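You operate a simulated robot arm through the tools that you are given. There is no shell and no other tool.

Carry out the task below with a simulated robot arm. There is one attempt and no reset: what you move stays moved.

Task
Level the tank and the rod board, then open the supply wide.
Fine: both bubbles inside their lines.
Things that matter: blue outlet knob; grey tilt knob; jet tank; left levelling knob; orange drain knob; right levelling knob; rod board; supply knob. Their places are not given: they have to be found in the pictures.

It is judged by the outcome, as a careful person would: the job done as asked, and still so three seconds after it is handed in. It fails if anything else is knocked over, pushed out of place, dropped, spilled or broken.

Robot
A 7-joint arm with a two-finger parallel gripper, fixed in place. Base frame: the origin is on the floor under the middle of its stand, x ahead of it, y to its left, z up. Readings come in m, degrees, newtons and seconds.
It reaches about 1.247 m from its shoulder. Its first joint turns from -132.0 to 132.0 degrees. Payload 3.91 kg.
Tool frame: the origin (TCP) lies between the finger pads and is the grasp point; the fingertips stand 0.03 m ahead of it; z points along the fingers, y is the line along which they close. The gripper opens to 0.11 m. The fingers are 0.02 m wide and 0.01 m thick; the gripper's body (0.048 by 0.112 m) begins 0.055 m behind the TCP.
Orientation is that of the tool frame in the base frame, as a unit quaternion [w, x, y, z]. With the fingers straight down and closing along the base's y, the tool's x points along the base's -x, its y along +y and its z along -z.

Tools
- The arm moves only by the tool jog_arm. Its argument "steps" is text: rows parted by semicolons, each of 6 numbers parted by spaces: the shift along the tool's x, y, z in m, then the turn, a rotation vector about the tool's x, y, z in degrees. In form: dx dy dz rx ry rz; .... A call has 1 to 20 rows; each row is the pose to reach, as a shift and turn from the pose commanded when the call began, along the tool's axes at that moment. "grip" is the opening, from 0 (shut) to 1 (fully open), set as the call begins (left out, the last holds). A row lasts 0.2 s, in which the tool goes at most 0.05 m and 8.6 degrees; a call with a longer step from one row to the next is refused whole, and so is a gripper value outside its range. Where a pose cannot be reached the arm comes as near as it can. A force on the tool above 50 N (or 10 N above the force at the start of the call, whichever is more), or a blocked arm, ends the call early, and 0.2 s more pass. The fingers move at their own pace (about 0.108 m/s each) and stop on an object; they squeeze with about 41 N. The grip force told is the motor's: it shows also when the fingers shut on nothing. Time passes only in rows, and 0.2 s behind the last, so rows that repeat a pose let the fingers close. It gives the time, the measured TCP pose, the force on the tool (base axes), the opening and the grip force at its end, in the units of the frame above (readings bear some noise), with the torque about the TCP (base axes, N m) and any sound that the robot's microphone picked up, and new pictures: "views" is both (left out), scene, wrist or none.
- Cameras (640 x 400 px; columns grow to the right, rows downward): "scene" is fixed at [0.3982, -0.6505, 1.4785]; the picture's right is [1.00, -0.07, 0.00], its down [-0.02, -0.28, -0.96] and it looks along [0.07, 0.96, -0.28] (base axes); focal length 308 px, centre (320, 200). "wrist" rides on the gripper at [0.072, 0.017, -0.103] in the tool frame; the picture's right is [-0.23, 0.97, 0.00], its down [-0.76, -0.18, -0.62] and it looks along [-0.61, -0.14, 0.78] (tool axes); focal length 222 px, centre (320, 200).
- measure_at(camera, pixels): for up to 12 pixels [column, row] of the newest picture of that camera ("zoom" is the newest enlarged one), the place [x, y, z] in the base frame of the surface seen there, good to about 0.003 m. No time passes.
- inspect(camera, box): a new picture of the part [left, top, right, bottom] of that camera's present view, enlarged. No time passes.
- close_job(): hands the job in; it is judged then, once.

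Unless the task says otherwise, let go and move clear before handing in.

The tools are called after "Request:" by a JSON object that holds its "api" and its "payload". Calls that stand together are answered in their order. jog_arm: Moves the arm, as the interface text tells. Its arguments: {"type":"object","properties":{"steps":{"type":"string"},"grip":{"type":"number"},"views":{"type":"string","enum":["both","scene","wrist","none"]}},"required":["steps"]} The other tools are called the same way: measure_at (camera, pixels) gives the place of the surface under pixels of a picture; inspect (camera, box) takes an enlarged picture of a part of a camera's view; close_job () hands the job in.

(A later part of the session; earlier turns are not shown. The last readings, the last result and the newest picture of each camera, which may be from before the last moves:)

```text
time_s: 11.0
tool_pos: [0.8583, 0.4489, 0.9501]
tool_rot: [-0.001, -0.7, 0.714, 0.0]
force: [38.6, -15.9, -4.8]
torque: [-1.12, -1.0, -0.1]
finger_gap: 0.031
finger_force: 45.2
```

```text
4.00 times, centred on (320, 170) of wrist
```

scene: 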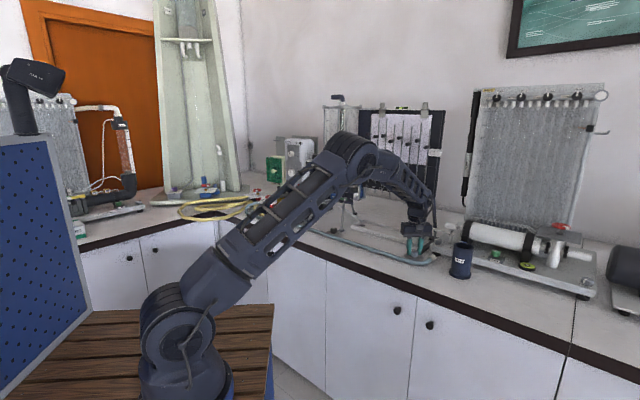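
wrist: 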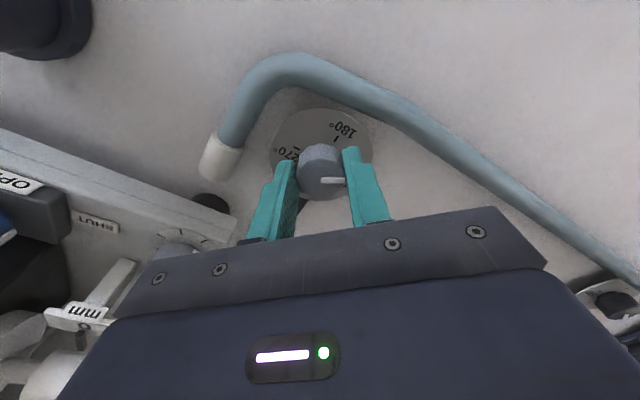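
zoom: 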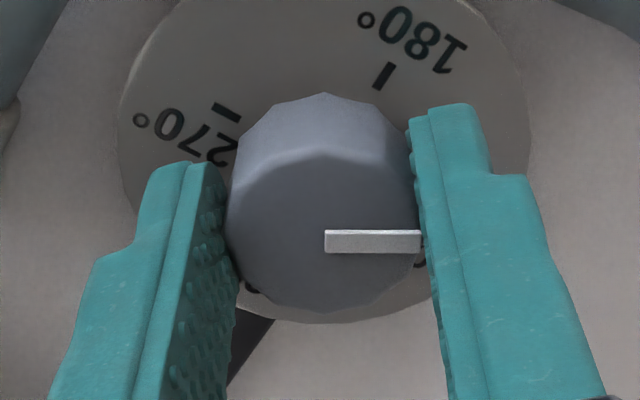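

The bubble is now just inside the left line (244–288 between 241 and 316) and needs about 38° more the same way. I'll open, turn the wrist back by 50°, and re-measure the knob before re-gripping.

Request:
{"api": "jog_arm", "payload": {"steps": "0 0 0 0 0 0; 0 0 0 0 0 0; 0 0 0 0 0 8; 0 0 0 0 0 16; 0 0 0 0 0 24; 0 0 0 0 0 32; 0 0 0 0 0 40; 0 0 0 0 0 45; 0 0 0 0 0 45", "grip": 0.5}}

Request:
{"api": "inspect", "payload": {"camera": "scene", "box": [384, 96, 424, 121]}}

Request:
{"api": "inspect", "payload": {"camera": "wrist", "box": [240, 120, 400, 220]}}

```text
time_s: 13.0
tool_pos: [0.8558, 0.4497, 0.9512]
tool_rot: [0.0, -0.373, 0.928, 0.0]
force: [0.4, -0.4, 0.9]
torque: [-0.04, 0.02, -0.03]
finger_gap: 0.0549
finger_force: 0.1
```

scene: 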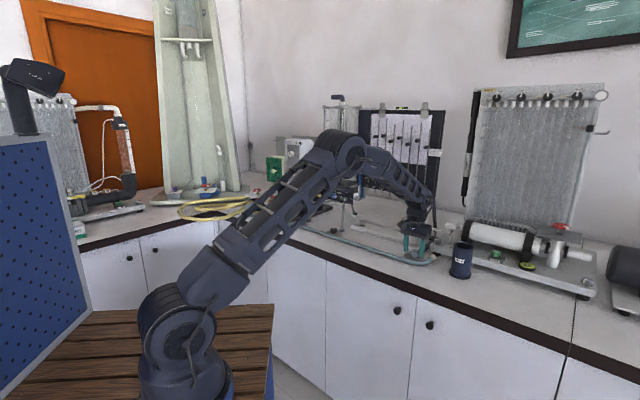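
wrist: 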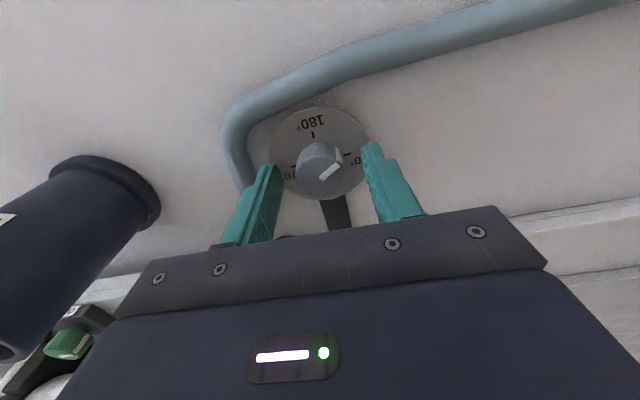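

```text
16.00 times, centred on (404, 108) of scene
```

zoom: 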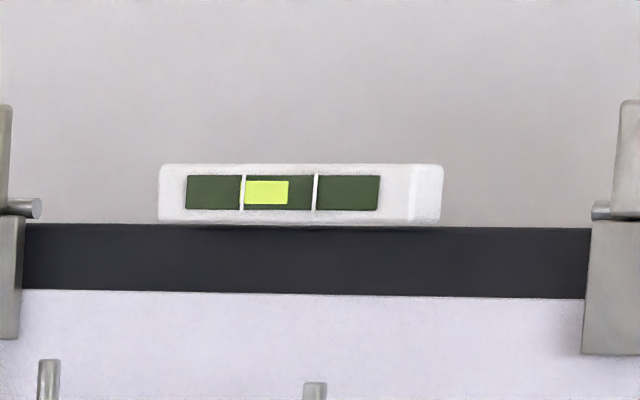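

```text
4.00 times, centred on (320, 170) of wrist
```

zoom: 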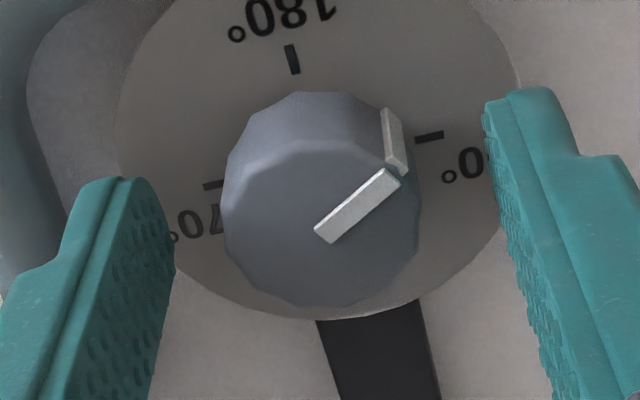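

The board stays after release and the force is nil. From the deflections while gripped, the knob's axis is near TCP-frame (0.858,0.451), so I'll shift there, grip, and turn -38°.

Request:
{"api": "jog_arm", "payload": {"steps": "-0.0029 -0.0006 0 0 0 0; -0.0029 -0.0006 0 0 0 0; -0.0029 -0.0006 0 0 0 0; -0.0029 -0.0006 0 0 0 0", "grip": 0, "views": "none"}}

Request:
{"api": "jog_arm", "payload": {"steps": "0 0 0 0 0 -6; 0 0 0 0 0 -12; 0 0 0 0 0 -18; 0 0 0 0 0 -24; 0 0 0 0 0 -30; 0 0 0 0 0 -36; 0 0 0 0 0 -38; 0 0 0 0 0 -38"}}

Request:
{"api": "inspect", "payload": {"camera": "scene", "box": [384, 96, 424, 121]}}

```text
time_s: 14.0
tool_pos: [0.857, 0.4514, 0.9504]
tool_rot: [0.0, -0.375, 0.927, -0.001]
force: [-34.4, -24.0, 3.6]
torque: [-0.96, 0.75, -0.01]
finger_gap: 0.0317
finger_force: 45.1
```

```text
time_s: 15.8
tool_pos: [0.8586, 0.452, 0.952]
tool_rot: [0.0, -0.656, 0.755, 0.001]
force: [-1.7, -1.8, -3.3]
torque: [0.36, 0.32, 0.07]
finger_gap: 0.0316
finger_force: 44.9
```

scene: 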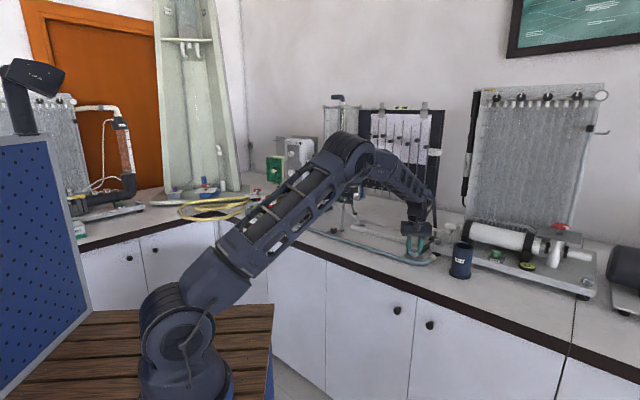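
wrist: 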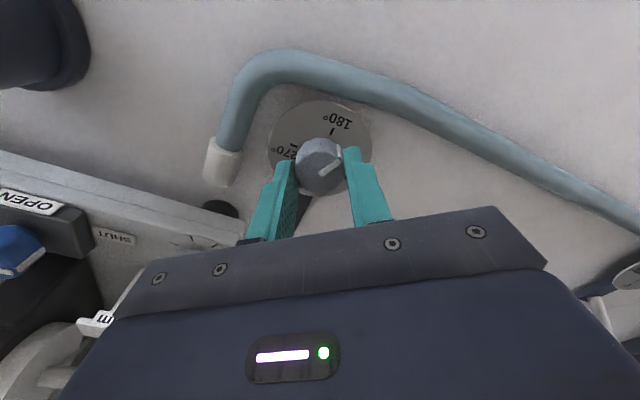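

```text
16.00 times, centred on (404, 108) of scene
```

zoom: 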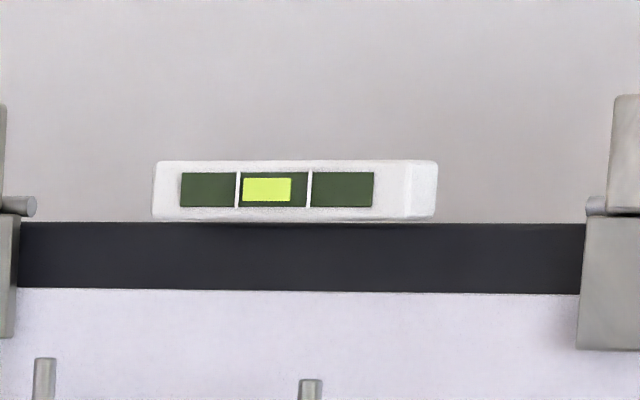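

The bubble (243–291) is well within the lines (236, 309); a further ~15° would centre it. I'll turn -15° more.

Request:
{"api": "jog_arm", "payload": {"steps": "0 0 0 0 0 -5; 0 0 0 0 0 -10; 0 0 0 0 0 -15; 0 0 0 0 0 -15"}}

Request:
{"api": "inspect", "payload": {"camera": "scene", "box": [384, 96, 424, 121]}}

```text
time_s: 16.8
tool_pos: [0.8576, 0.4534, 0.9512]
tool_rot: [0.0, 0.749, -0.663, 0.0]
force: [-6.7, -3.3, -4.0]
torque: [-0.23, -0.19, -0.01]
finger_gap: 0.0317
finger_force: 45.2
```

scene: 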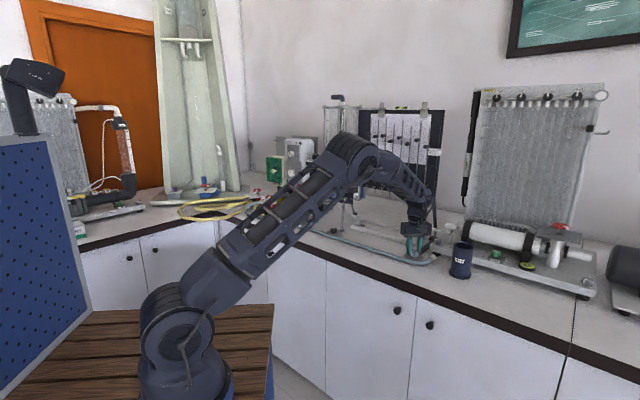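
wrist: 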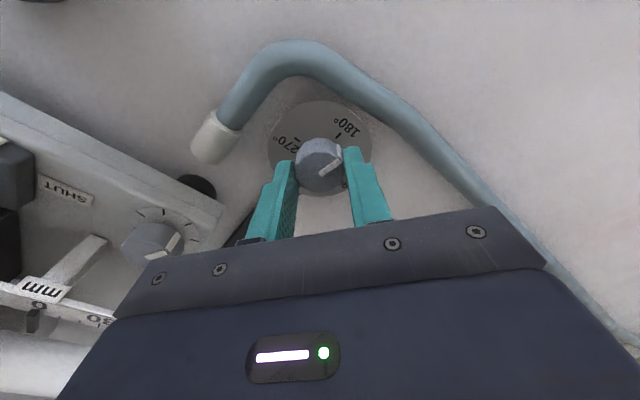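

```text
16.00 times, centred on (404, 108) of scene
```

zoom: 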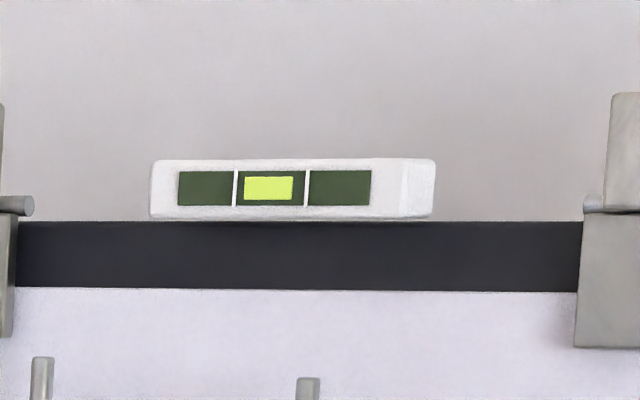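

The board's bubble (244–293) is now practically centred between its lines (234, 306). I'll release, rise to z≈1.2, and turn the wrist back.

Request:
{"api": "jog_arm", "payload": {"steps": "0 0 0 0 0 0; 0 0 0 0 0 0; 0 0 -0.02 0 0 0; 0 0 -0.05 0 0 0; 0 0 -0.09 0 0 7.5; 0 0 -0.13 0 0 15; 0 0 -0.17 0 0 22.5; 0 0 -0.21 0 0 30; 0 0 -0.25 0 0 37.5; 0 0 -0.27 0 0 45; 0 0 -0.27 0 0 52; 0 0 -0.27 0 0 52", "grip": 0.5}}

Request:
{"api": "inspect", "payload": {"camera": "scene", "box": [384, 96, 424, 121]}}

Request:
{"api": "inspect", "payload": {"camera": "scene", "box": [298, 172, 338, 197]}}

```text
time_s: 19.4
tool_pos: [0.8579, 0.4537, 1.2218]
tool_rot: [0.0, -0.382, 0.924, 0.0]
force: [0.5, -0.1, 0.0]
torque: [0.02, 0.01, -0.03]
finger_gap: 0.055
finger_force: 0.1
```

scene: 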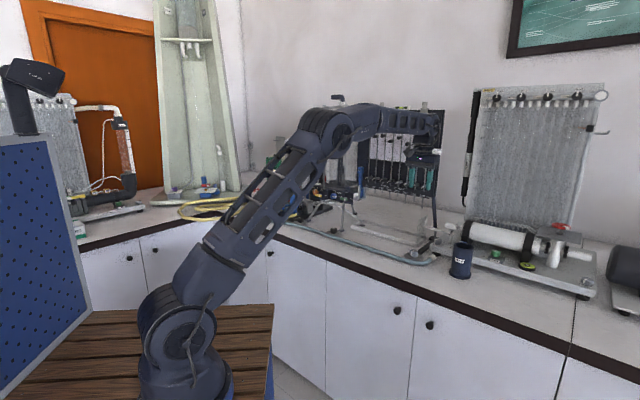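
wrist: 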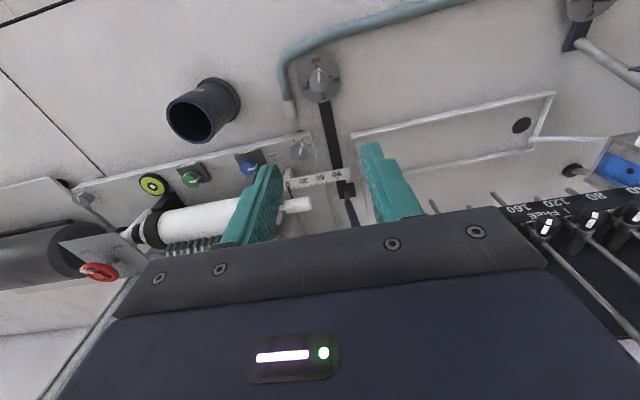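

```text
16.00 times, centred on (404, 108) of scene
```

zoom: 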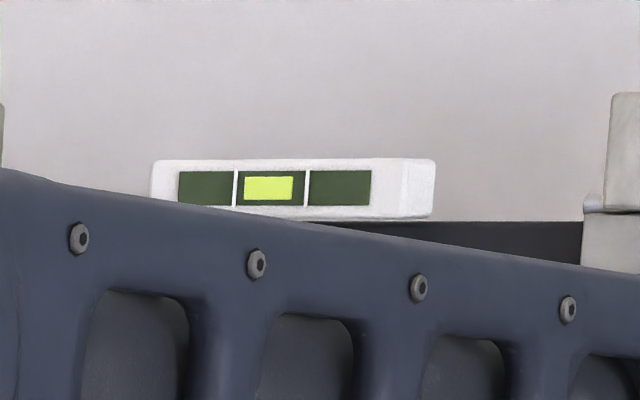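

```text
16.00 times, centred on (318, 184) of scene
```

zoom: 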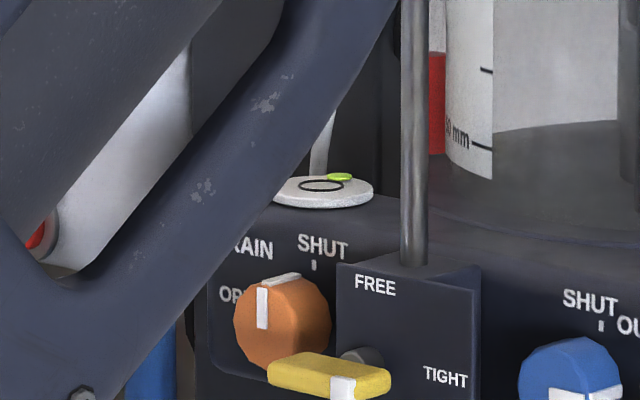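

The board stays level after release (bubble 244–293 between 235 and 306). The tank's bubble sits toward the back-right of its ring, so its front must come up. I'll move toward the right levelling knob, tilting the tool 20° so its body leans back toward the robot.

Request:
{"api": "jog_arm", "payload": {"steps": "0.0076 0.0391 0 0 -2 0; 0.0151 0.0782 0 0 -4 0; 0.0227 0.1173 0 0 -6 0; 0.0303 0.1564 0 0 -8 0; 0.0378 0.1955 0.01 0 -10 0; 0.0454 0.2346 0.02 0 -12 0; 0.053 0.2737 0.04 0 -14 0; 0.0606 0.3128 0.06 0 -16 0; 0.0681 0.3519 0.08 0 -18 0; 0.0757 0.391 0.1 0 -20 0; 0.0757 0.391 0.12 0 -20 0; 0.0757 0.391 0.12 0 -20 0", "grip": 0.5}}

```text
time_s: 22.0
tool_pos: [0.5283, 0.6739, 1.1013]
tool_rot: [0.161, -0.376, 0.91, 0.066]
force: [-0.4, 0.7, -0.8]
torque: [0.01, -0.03, 0.01]
finger_gap: 0.0549
finger_force: 0.2
```

scene: 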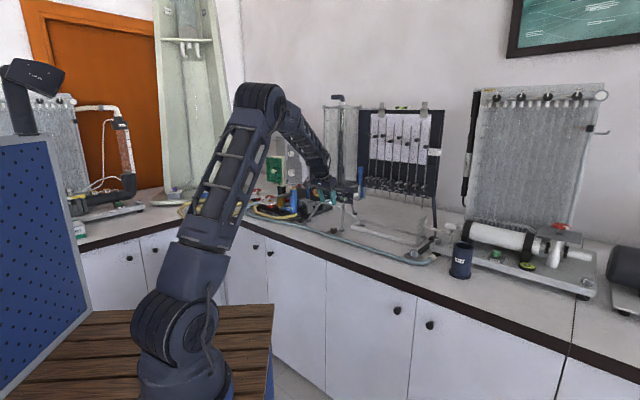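
wrist: 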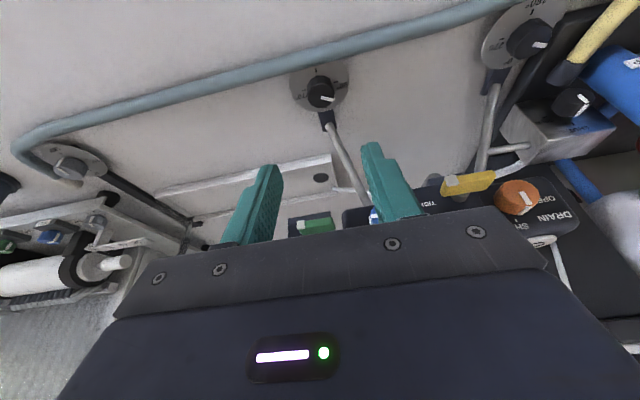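

The tool is tilted as planned, and the wrist view shows the right knob at (320,92), the left at (530,40). I'll zoom on the right knob to measure its rim and check the bubble.

Request:
{"api": "inspect", "payload": {"camera": "wrist", "box": [282, 66, 362, 116]}}

Request:
{"api": "inspect", "payload": {"camera": "scene", "box": [298, 172, 338, 197]}}

```text
8.00 times, centred on (322, 91) of wrist
```

zoom: 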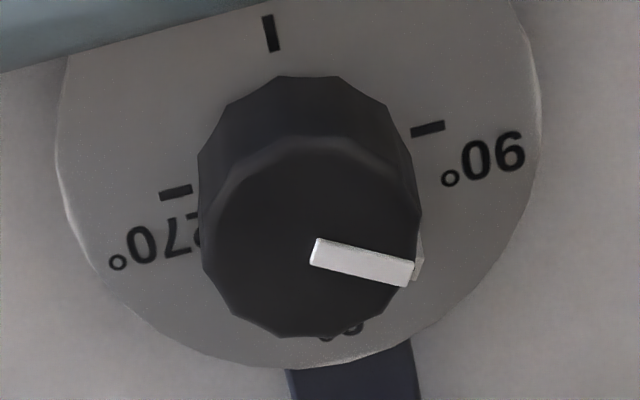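

```text
16.00 times, centred on (318, 184) of scene
```

zoom: 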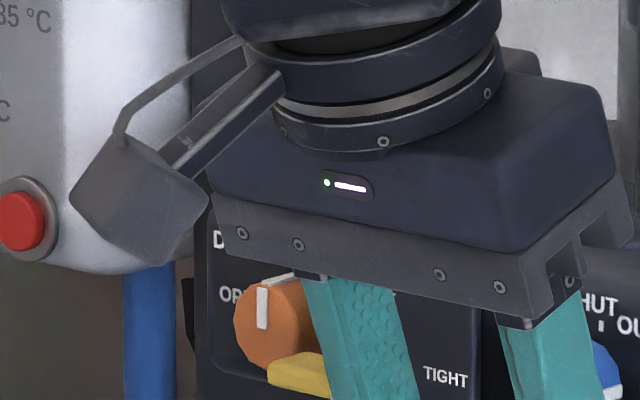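

The scene view of the bubble is blocked by the gripper here, which I'll handle later. I'll measure the right knob's rim in the wrist picture.

Request:
{"api": "measure_at", "payload": {"camera": "wrist", "pixels": [[309.7, 96], [332.4, 92.9], [320.75, 84.9], [320.5, 106.2], [320.9, 95.75], [312.8, 88.7], [328.7, 103.2], [312.2, 103.2], [329.3, 88.1], [290.4, 91], [349, 84.75], [322, 112]]}}

```text
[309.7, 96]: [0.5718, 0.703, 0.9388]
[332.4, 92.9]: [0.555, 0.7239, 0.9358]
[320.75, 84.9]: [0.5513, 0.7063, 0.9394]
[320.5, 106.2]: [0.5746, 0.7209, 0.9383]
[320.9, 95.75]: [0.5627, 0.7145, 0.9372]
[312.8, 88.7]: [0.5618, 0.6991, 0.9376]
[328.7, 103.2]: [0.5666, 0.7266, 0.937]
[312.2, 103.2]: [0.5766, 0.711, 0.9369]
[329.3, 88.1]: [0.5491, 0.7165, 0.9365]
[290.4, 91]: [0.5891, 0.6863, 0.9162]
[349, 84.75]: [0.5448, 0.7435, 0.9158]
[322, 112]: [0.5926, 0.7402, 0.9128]
```

Averaged rim points put the right knob's centre at about (0.5635,0.7135). I'll go in along the tool axis so that the tips straddle the knob with clearance above the dial.

Request:
{"api": "jog_arm", "payload": {"steps": "0.004 0.0016 0.03 0 0 0; 0.0078 0.0031 0.06 0 0 0; 0.0078 0.0031 0.09 0 0 0; 0.0078 0.0031 0.12 0 0 0; 0.0078 0.0031 0.143 0 0 0; 0.0078 0.0031 0.1564 0 0 0; 0.0078 0.0031 0.1564 0 0 0", "grip": 0.5}}

Request:
{"api": "inspect", "payload": {"camera": "wrist", "box": [240, 120, 400, 220]}}

Request:
{"api": "inspect", "payload": {"camera": "scene", "box": [298, 172, 338, 197]}}

Request:
{"api": "inspect", "payload": {"camera": "scene", "box": [314, 210, 354, 235]}}

```text
time_s: 23.6
tool_pos: [0.5599, 0.7097, 0.9521]
tool_rot: [0.16, -0.377, 0.91, 0.067]
force: [0.6, -0.2, 0.2]
torque: [-0.01, 0.01, -0.03]
finger_gap: 0.0553
finger_force: 0.0
```

scene: 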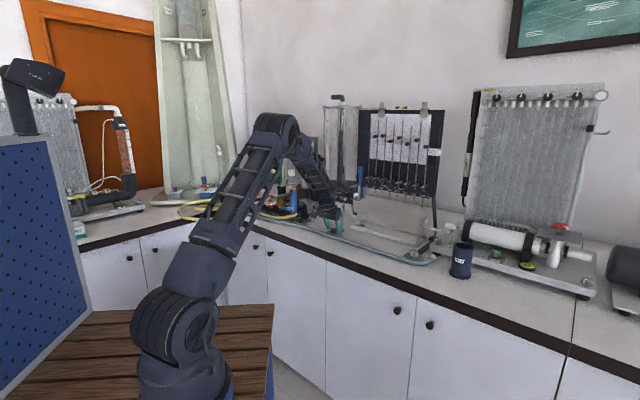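
wrist: 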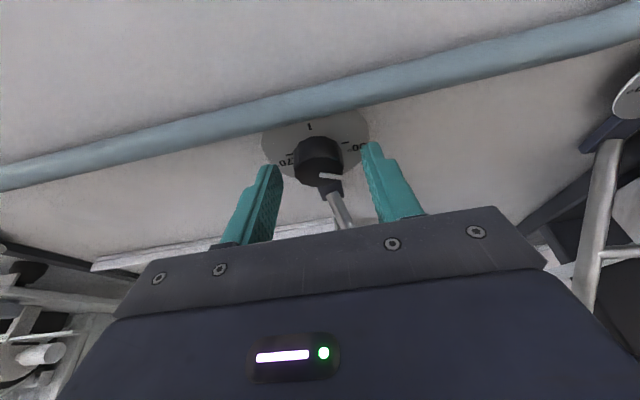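

```text
4.00 times, centred on (320, 170) of wrist
```

zoom: 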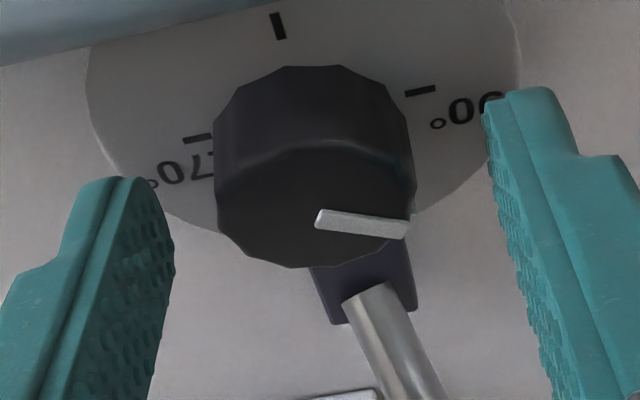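

```text
16.00 times, centred on (318, 184) of scene
```

zoom: 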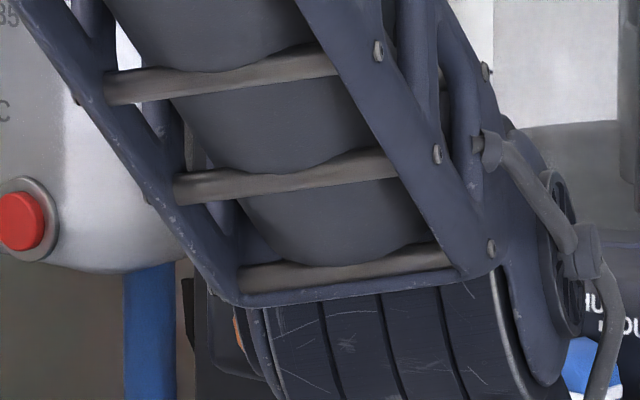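

```text
16.00 times, centred on (334, 222) of scene
```

zoom: 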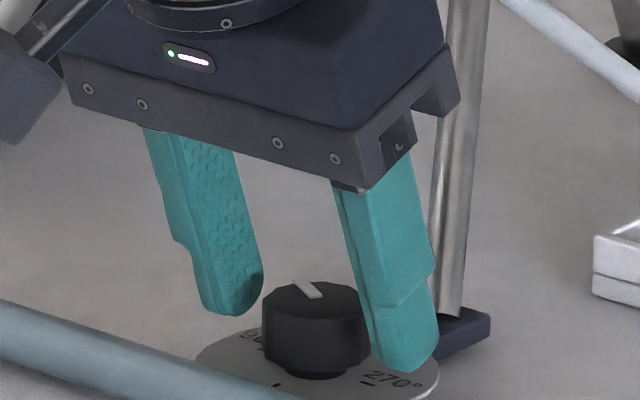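

The fingers straddle the right knob with its centre between them. I'll close on it and check the force before turning.

Request:
{"api": "jog_arm", "payload": {"steps": "0 0 0 0 0 0; 0 0 0 0 0 0; 0 0 0 0 0 0", "grip": 0, "views": "wrist"}}

Request:
{"api": "inspect", "payload": {"camera": "wrist", "box": [240, 120, 400, 220]}}

```text
time_s: 24.4
tool_pos: [0.5588, 0.7095, 0.9516]
tool_rot: [0.161, -0.377, 0.91, 0.066]
force: [2.5, -5.9, -1.9]
torque: [0.09, 0.08, -0.01]
finger_gap: 0.0318
finger_force: 45.1
```

wrist: 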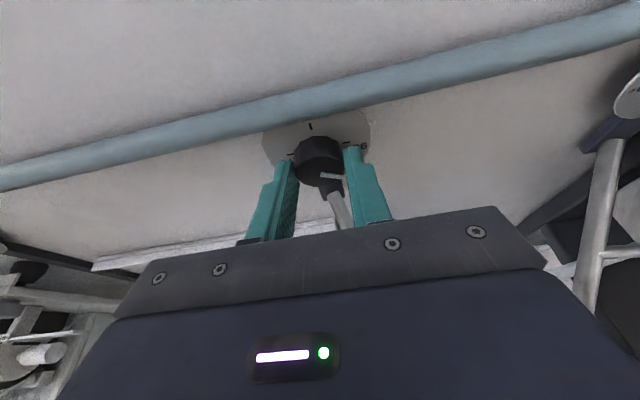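

```text
4.00 times, centred on (320, 170) of wrist
```

zoom: 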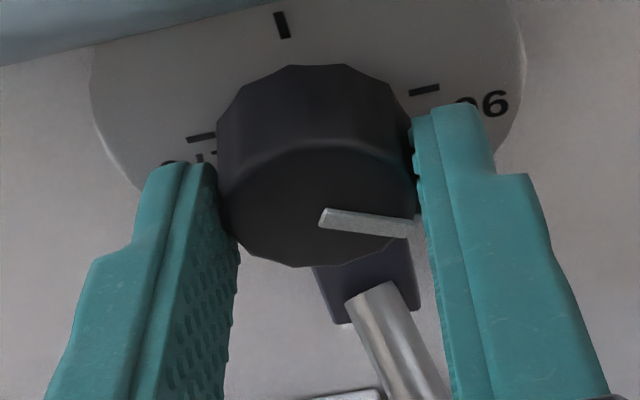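

The right knob is gripped cleanly (force ≈6 N). I'll turn it +40° counter-clockwise seen from above, about the vertical axis through the knob.

Request:
{"api": "jog_arm", "payload": {"steps": "0 -0.0009 0 -2.28 0 -6.27; -0.0002 -0.0017 0.0001 -4.56 0 -12.53; -0.0004 -0.0026 0.0002 -6.84 0 -18.8; -0.0008 -0.0034 0.0003 -9.12 0 -25.07; -0.0012 -0.0041 0.0004 -11.4 0 -31.33; -0.0016 -0.0048 0.0006 -13.68 0 -37.6; -0.0016 -0.0048 0.0006 -13.68 0 -37.6"}}

Request:
{"api": "inspect", "payload": {"camera": "wrist", "box": [240, 120, 400, 220]}}

Request:
{"api": "inspect", "payload": {"camera": "scene", "box": [298, 172, 338, 197]}}

```text
time_s: 26.0
tool_pos: [0.5653, 0.7087, 0.9519]
tool_rot: [0.128, -0.665, 0.726, 0.119]
force: [15.9, 3.0, 13.7]
torque: [0.71, -0.08, -0.1]
finger_gap: 0.0316
finger_force: 45.3
```

scene: 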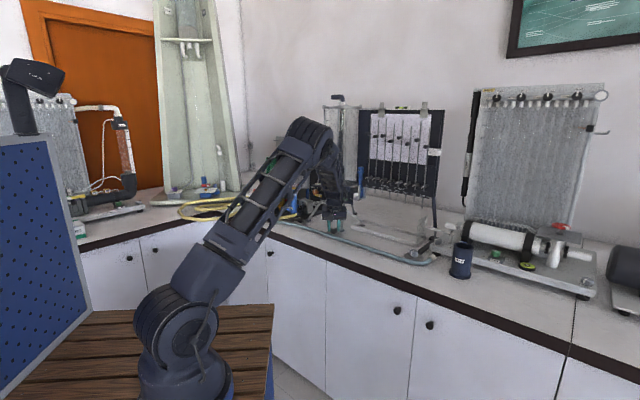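
wrist: 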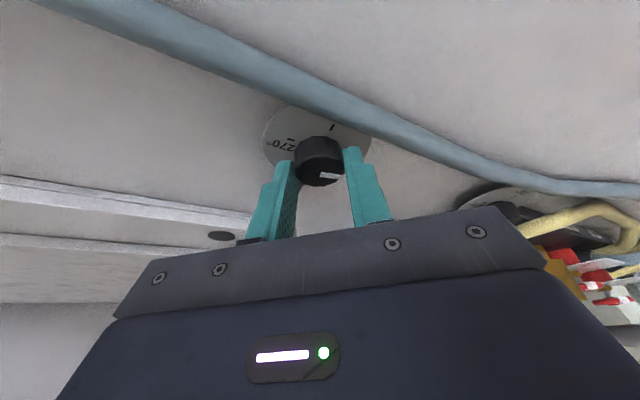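

```text
4.00 times, centred on (320, 170) of wrist
```

zoom: 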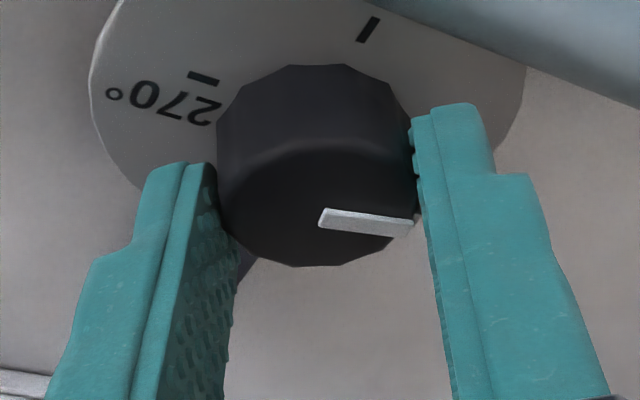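

```text
16.00 times, centred on (318, 184) of scene
```

zoom: 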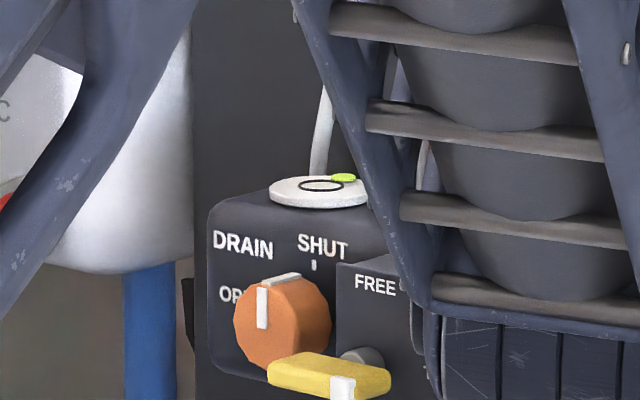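

The bubble's direction shifted from about 51° to 42°, toward the right foot, so counter-clockwise raises it; the bubble is still pinned at its rim, so I estimate ~200° more here and ~170° on the left. I'll release and read the free pose.

Request:
{"api": "jog_arm", "payload": {"steps": "0 0 0 0 0 0; 0 0 0 0 0 0", "grip": 0.5, "views": "wrist"}}

Request:
{"api": "inspect", "payload": {"camera": "scene", "box": [298, 172, 338, 197]}}

Request:
{"api": "measure_at", "payload": {"camera": "scene", "pixels": [[354.4, 213.3], [319.5, 183], [316.5, 195.5], [321, 195.5], [311.5, 187]]}}

```text
time_s: 26.6
tool_pos: [0.5631, 0.7079, 0.951]
tool_rot: [0.128, -0.665, 0.726, 0.118]
force: [0.9, -0.2, 0.3]
torque: [-0.03, 0.0, -0.03]
finger_gap: 0.0548
finger_force: 0.0
```

wrist: 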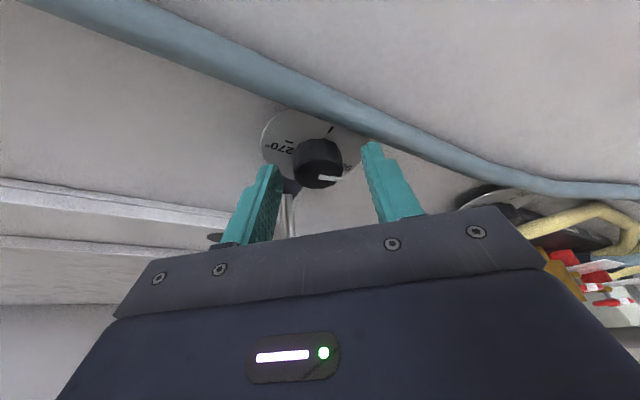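

```text
16.00 times, centred on (318, 184) of scene
```

zoom: 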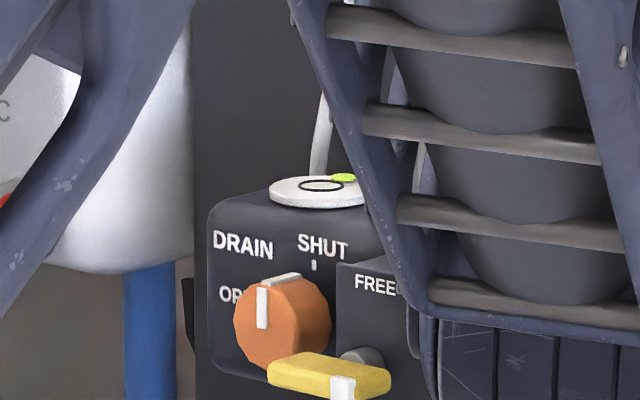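

```text
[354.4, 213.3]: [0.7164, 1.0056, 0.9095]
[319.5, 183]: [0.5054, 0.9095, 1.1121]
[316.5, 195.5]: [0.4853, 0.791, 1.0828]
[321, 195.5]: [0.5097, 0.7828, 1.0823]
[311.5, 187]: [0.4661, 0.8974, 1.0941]
```

The panel shows the bubble still at the rim, and the free pose is (0.5631,0.7079,0.951). I'll tilt 10° more for clearance and turn the open gripper back by 70° about the knob's axis for a fresh grip.

Request:
{"api": "jog_arm", "payload": {"steps": "0.0015 -0.0008 0 0 -5 0; 0.0029 -0.0016 0 0 -10 0", "grip": 0.5, "views": "none"}}

Request:
{"api": "jog_arm", "payload": {"steps": "-0.0001 0.0015 0 3.89 0 6.74; -0.0003 0.003 0.0002 7.78 0 13.47; -0.0008 0.0044 0.0004 11.67 0 20.21; -0.0014 0.0057 0.0008 15.56 0 26.94; -0.0021 0.0069 0.0012 19.44 0 33.68; -0.003 0.008 0.0017 23.33 0 40.42; -0.004 0.0089 0.0023 27.22 0 47.15; -0.0051 0.0097 0.0029 31.11 0 53.88; -0.0063 0.0103 0.0036 35 0 60.62; -0.0063 0.0103 0.0036 35 0 60.62", "grip": 0.5}}

Request:
{"api": "inspect", "payload": {"camera": "wrist", "box": [240, 120, 400, 220]}}

```text
time_s: 27.2
tool_pos: [0.5657, 0.7054, 0.9506]
tool_rot: [0.191, -0.653, 0.712, 0.175]
force: [0.0, 0.5, -0.1]
torque: [0.02, -0.01, -0.02]
finger_gap: 0.055
finger_force: 0.1
```

```text
time_s: 29.4
tool_pos: [0.5538, 0.7136, 0.9508]
tool_rot: [0.256, -0.125, 0.958, 0.033]
force: [-0.7, 0.7, -0.6]
torque: [-0.01, 0.04, 0.02]
finger_gap: 0.055
finger_force: 0.1
```

scene: 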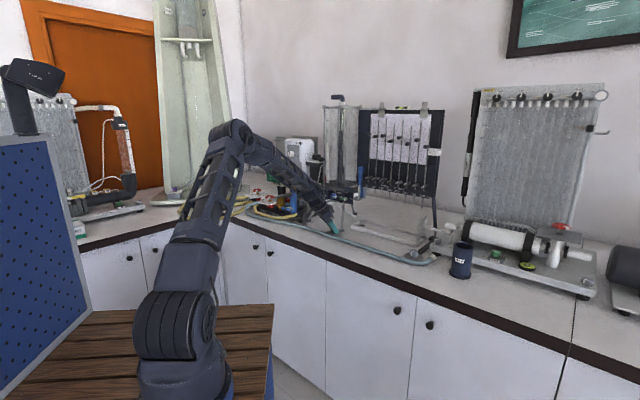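
wrist: 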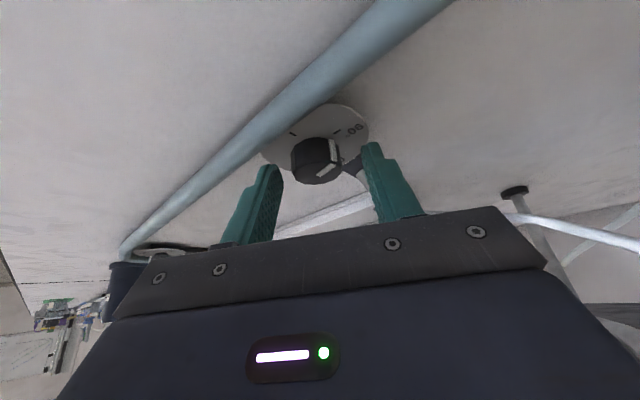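

```text
4.00 times, centred on (320, 170) of wrist
```

zoom: 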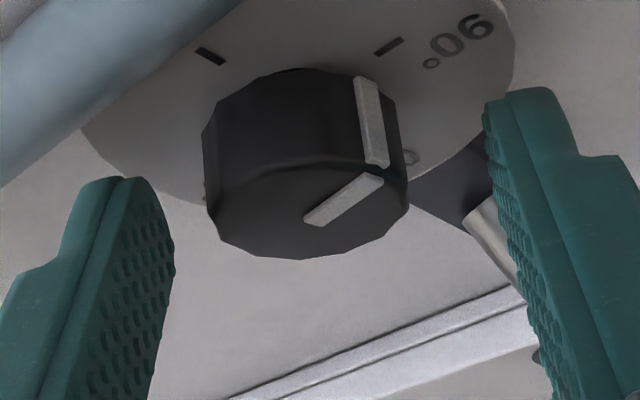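

The knob sits about 1 mm toward the -y finger. I'll shift by -1 mm, close, then turn it 88° counter-clockwise.

Request:
{"api": "jog_arm", "payload": {"steps": "0 -0.001 0 0 0 0; 0 -0.001 0 0 0 0; 0 -0.001 0 0 0 0", "grip": 0, "views": "none"}}

```text
time_s: 30.2
tool_pos: [0.5545, 0.7116, 0.9506]
tool_rot: [0.257, -0.125, 0.958, 0.034]
force: [1.8, -7.5, 1.8]
torque: [-0.03, 0.21, -0.05]
finger_gap: 0.031
finger_force: 45.4
```

Grip is clean (≈8 N). I'll turn the right knob 88° counter-clockwise about its axis.

Request:
{"api": "jog_arm", "payload": {"steps": "-0.0001 -0.0015 0.0001 -4 0 -6.93; -0.0004 -0.003 0.0002 -8 0 -13.86; -0.0008 -0.0045 0.0005 -12 0 -20.78; -0.0014 -0.0058 0.0008 -16 0 -27.71; -0.0022 -0.0071 0.0013 -20 0 -34.64; -0.0032 -0.0082 0.0018 -24 0 -41.57; -0.0042 -0.0091 0.0024 -28 0 -48.5; -0.0054 -0.0099 0.0031 -32 0 -55.42; -0.0066 -0.0105 0.0038 -36 0 -62.35; -0.0079 -0.0108 0.0045 -40 0 -69.28; -0.0092 -0.011 0.0053 -44 0 -76.21; -0.0092 -0.011 0.0053 -44 0 -76.21"}}

Request:
{"api": "inspect", "payload": {"camera": "wrist", "box": [240, 120, 400, 220]}}

Request:
{"api": "inspect", "payload": {"camera": "scene", "box": [298, 172, 338, 197]}}

```text
time_s: 32.8
tool_pos: [0.5669, 0.7052, 0.9516]
tool_rot: [-0.161, 0.756, -0.601, -0.203]
force: [-10.5, 3.4, 10.7]
torque: [1.21, 0.75, 0.09]
finger_gap: 0.031
finger_force: 44.5
```

scene: 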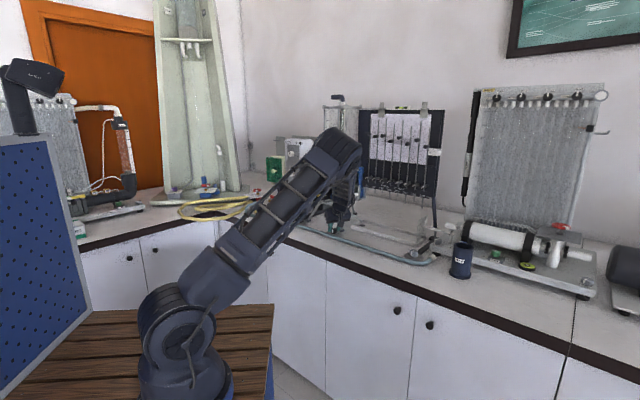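
wrist: 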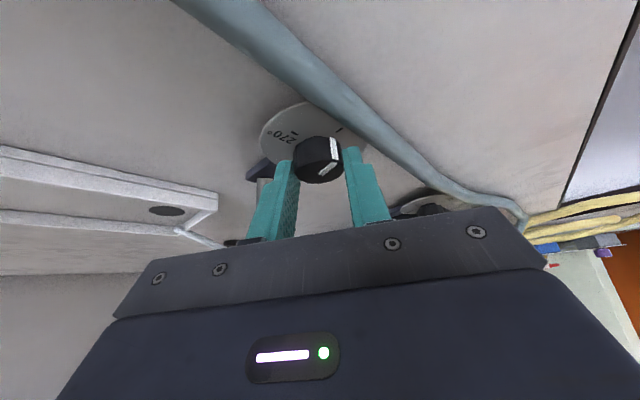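

```text
4.00 times, centred on (320, 170) of wrist
```

zoom: 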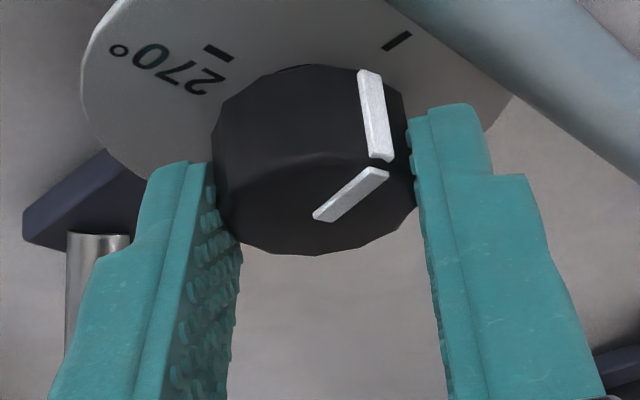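

```text
16.00 times, centred on (318, 184) of scene
```

zoom: 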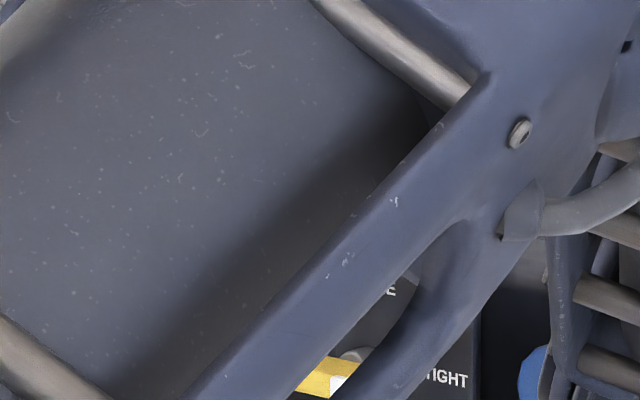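

The knob has turned 88° and the forces stay low. I'll open, swing the wrist back 88° about the knob, and look at the bubble.

Request:
{"api": "jog_arm", "payload": {"steps": "0 0 0 0 0 0; 0 0 0 0 0 0; -0.0001 0.0015 0.0001 4 0 6.93; -0.0004 0.003 0.0002 8 0 13.86; -0.0008 0.0045 0.0005 12 0 20.78; -0.0014 0.0058 0.0008 16 0 27.71; -0.0022 0.0071 0.0013 20 0 34.64; -0.0032 0.0082 0.0018 24 0 41.57; -0.0042 0.0091 0.0024 28 0 48.5; -0.0054 0.0099 0.0031 32 0 55.42; -0.0066 0.0105 0.0038 36 0 62.35; -0.0079 0.0108 0.0045 40 0 69.28; -0.0092 0.011 0.0053 44 0 76.21; -0.0092 0.011 0.0053 44 0 76.21", "grip": 0.5}}

Request:
{"api": "inspect", "payload": {"camera": "wrist", "box": [240, 120, 400, 220]}}

Request:
{"api": "inspect", "payload": {"camera": "scene", "box": [298, 172, 338, 197]}}

```text
time_s: 35.8
tool_pos: [0.5549, 0.7115, 0.9511]
tool_rot: [0.256, -0.125, 0.958, 0.034]
force: [0.1, -0.5, -0.7]
torque: [-0.04, -0.03, -0.01]
finger_gap: 0.0549
finger_force: 0.0
```

scene: 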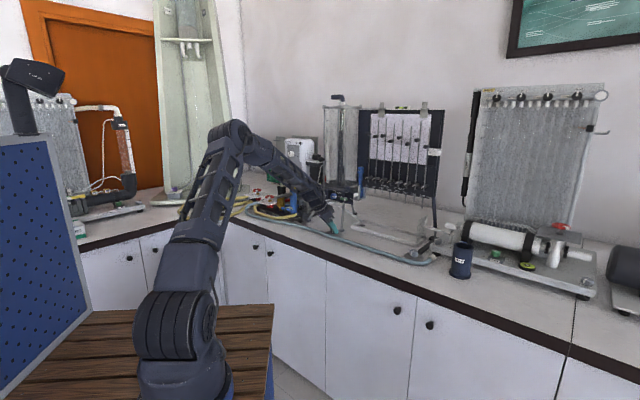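
wrist: 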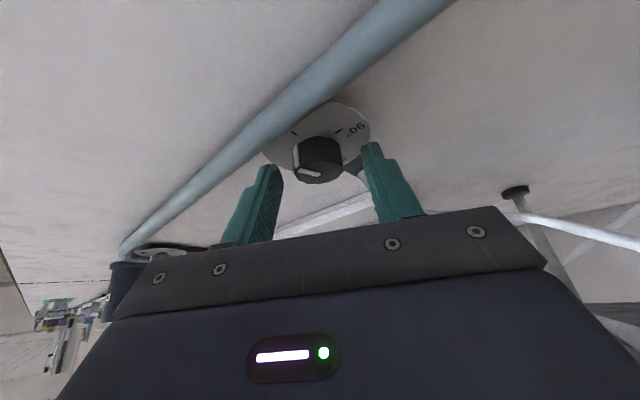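

```text
4.00 times, centred on (320, 170) of wrist
```

zoom: 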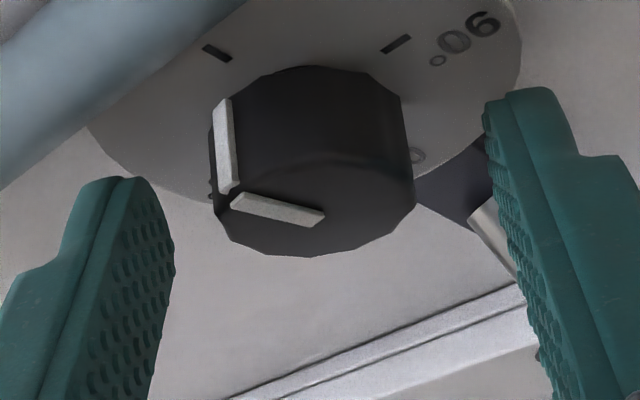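

```text
16.00 times, centred on (318, 184) of scene
```

zoom: 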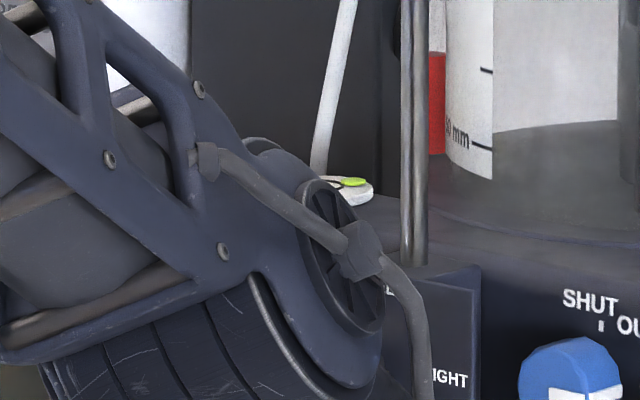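

The bubble has swung to about 18° (zoom (353,182)), consistent with roughly one full turn needed on each front knob. I'll grip the right knob again and turn another 88°.

Request:
{"api": "jog_arm", "payload": {"steps": "0 0 0 0 0 0; 0 0 0 0 0 0; 0 0 0 0 0 0", "grip": 0, "views": "none"}}

Request:
{"api": "jog_arm", "payload": {"steps": "-0.0001 -0.0015 0.0001 -4 0 -6.93; -0.0004 -0.003 0.0002 -8 0 -13.86; -0.0008 -0.0045 0.0005 -12 0 -20.78; -0.0014 -0.0058 0.0008 -16 0 -27.71; -0.0022 -0.0071 0.0013 -20 0 -34.64; -0.0032 -0.0082 0.0018 -24 0 -41.57; -0.0042 -0.0091 0.0024 -28 0 -48.5; -0.0054 -0.0099 0.0031 -32 0 -55.42; -0.0066 -0.0105 0.0038 -36 0 -62.35; -0.0079 -0.0108 0.0045 -40 0 -69.28; -0.0092 -0.011 0.0053 -44 0 -76.21; -0.0092 -0.011 0.0053 -44 0 -76.21", "views": "wrist"}}

```text
time_s: 36.6
tool_pos: [0.5574, 0.7121, 0.9512]
tool_rot: [0.257, -0.126, 0.958, 0.034]
force: [0.6, -7.1, 0.6]
torque: [0.0, 0.03, -0.05]
finger_gap: 0.031
finger_force: 45.1
```

```text
time_s: 39.2
tool_pos: [0.5667, 0.7047, 0.9519]
tool_rot: [-0.161, 0.757, -0.599, -0.204]
force: [-15.8, 9.0, 13.3]
torque: [1.48, 0.75, 0.14]
finger_gap: 0.0306
finger_force: 45.5
```

wrist: 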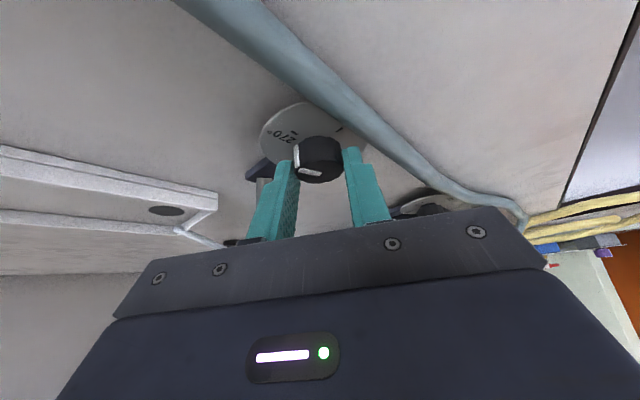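

The right knob turned again cleanly (total about 216°). I'll open, swing back, and check the bubble.

Request:
{"api": "jog_arm", "payload": {"steps": "0 0 0 0 0 0; 0 0 0 0 0 0; -0.0001 0.0015 0.0001 4 0 6.93; -0.0004 0.003 0.0002 8 0 13.86; -0.0008 0.0045 0.0005 12 0 20.78; -0.0014 0.0058 0.0008 16 0 27.71; -0.0022 0.0071 0.0013 20 0 34.64; -0.0032 0.0082 0.0018 24 0 41.57; -0.0042 0.0091 0.0024 28 0 48.5; -0.0054 0.0099 0.0031 32 0 55.42; -0.0066 0.0105 0.0038 36 0 62.35; -0.0079 0.0108 0.0045 40 0 69.28; -0.0092 0.011 0.0053 44 0 76.21; -0.0092 0.011 0.0053 44 0 76.21", "grip": 0.5, "views": "wrist"}}

Request:
{"api": "inspect", "payload": {"camera": "scene", "box": [298, 172, 338, 197]}}

Request:
{"api": "inspect", "payload": {"camera": "wrist", "box": [240, 120, 400, 220]}}

```text
time_s: 42.2
tool_pos: [0.5554, 0.7118, 0.9496]
tool_rot: [0.256, -0.125, 0.958, 0.033]
force: [0.7, -0.3, -0.2]
torque: [0.01, 0.0, -0.01]
finger_gap: 0.055
finger_force: 0.1
```

wrist: 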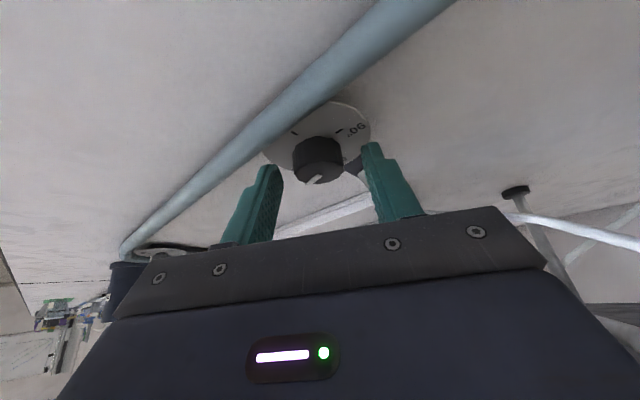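

```text
16.00 times, centred on (318, 184) of scene
```

zoom: 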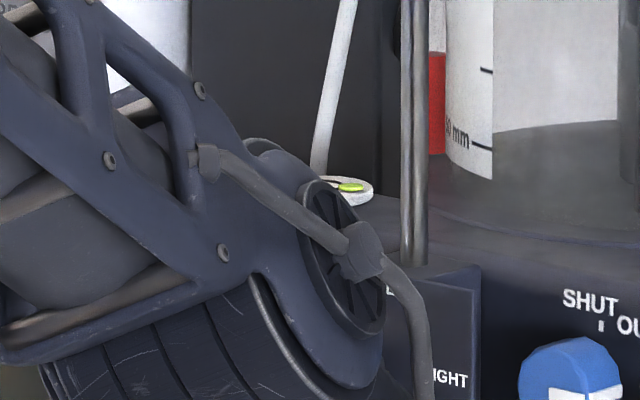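

```text
4.00 times, centred on (320, 170) of wrist
```

zoom: 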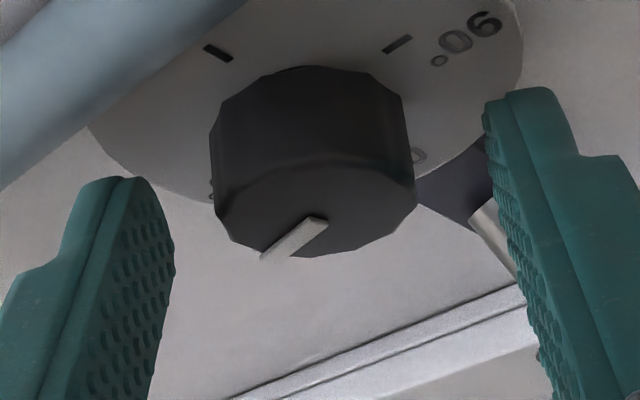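

The bubble is now to the right side (zoom (350,187)), as predicted. I'll give the right knob one more 88° turn.

Request:
{"api": "jog_arm", "payload": {"steps": "0 0 0 0 0 0; 0 0 0 0 0 0; 0 0 0 0 0 0", "grip": 0, "views": "none"}}

Request:
{"api": "jog_arm", "payload": {"steps": "-0.0001 -0.0015 0.0001 -4 0 -6.93; -0.0004 -0.003 0.0002 -8 0 -13.86; -0.0008 -0.0045 0.0005 -12 0 -20.78; -0.0014 -0.0058 0.0008 -16 0 -27.71; -0.0022 -0.0071 0.0013 -20 0 -34.64; -0.0032 -0.0082 0.0018 -24 0 -41.57; -0.0042 -0.0091 0.0024 -28 0 -48.5; -0.0054 -0.0099 0.0031 -32 0 -55.42; -0.0066 -0.0105 0.0038 -36 0 -62.35; -0.0079 -0.0108 0.0045 -40 0 -69.28; -0.0092 -0.011 0.0053 -44 0 -76.21; -0.0092 -0.011 0.0053 -44 0 -76.21", "views": "wrist"}}

```text
time_s: 43.0
tool_pos: [0.5552, 0.7119, 0.95]
tool_rot: [0.255, -0.127, 0.958, 0.034]
force: [0.0, -4.8, 0.5]
torque: [0.07, 0.04, -0.03]
finger_gap: 0.0309
finger_force: 45.2
```

```text
time_s: 45.6
tool_pos: [0.567, 0.7048, 0.9512]
tool_rot: [-0.161, 0.757, -0.6, -0.203]
force: [-19.9, 2.4, 7.7]
torque: [0.36, 0.27, -0.27]
finger_gap: 0.0314
finger_force: 45.6
```

wrist: 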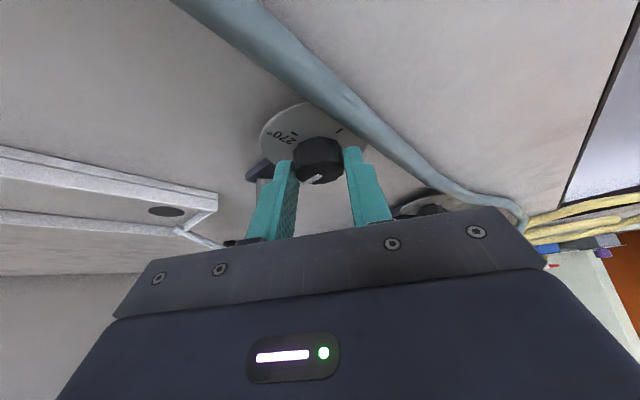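

The right knob now totals about 304°. I'll release, withdraw along the tool axis, retreat toward the robot, and check the bubble.

Request:
{"api": "jog_arm", "payload": {"steps": "0 0 0 0 0 0; 0 0 0 0 0 0; 0 0 -0.03 0 0 0; 0 0 -0.07 0 0 0; 0 0 -0.11 0 0 0; -0.0084 0.0344 -0.135 0 0 0; -0.0168 0.0688 -0.16 0 0 0; -0.0252 0.1032 -0.185 0 0 0; -0.0337 0.1376 -0.2103 0 0 0; -0.0337 0.1376 -0.2103 0 0 0", "grip": 0.5}}

Request:
{"api": "inspect", "payload": {"camera": "scene", "box": [298, 172, 338, 197]}}

```text
time_s: 47.8
tool_pos: [0.4518, 0.5968, 1.1496]
tool_rot: [-0.162, 0.756, -0.601, -0.202]
force: [0.2, 0.3, -0.3]
torque: [-0.01, 0.01, 0.0]
finger_gap: 0.0549
finger_force: 0.0
```

scene: 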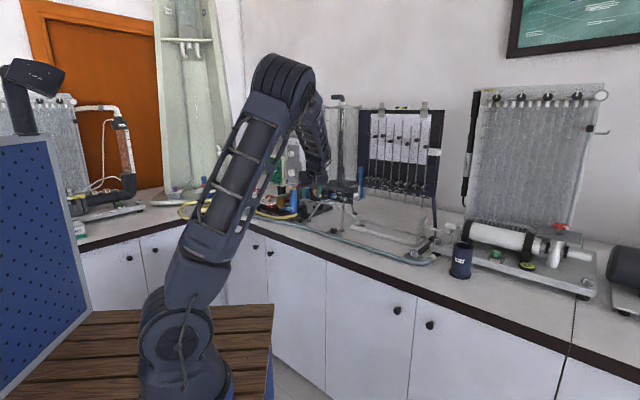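
wrist: 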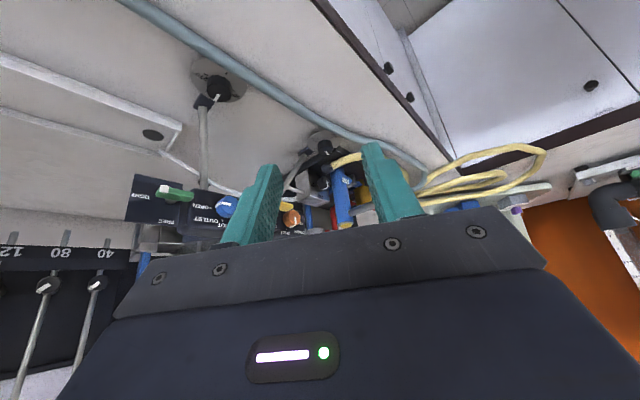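

```text
16.00 times, centred on (318, 184) of scene
```

zoom: 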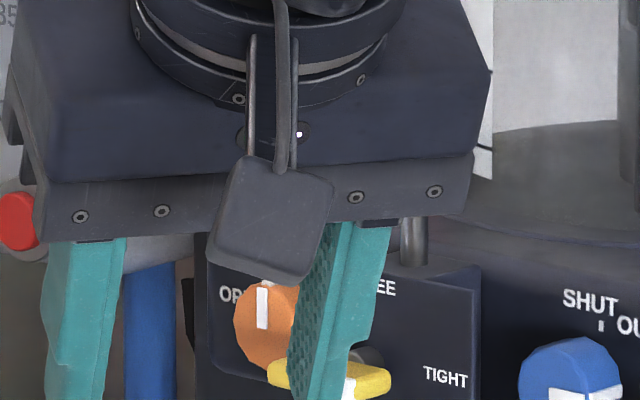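

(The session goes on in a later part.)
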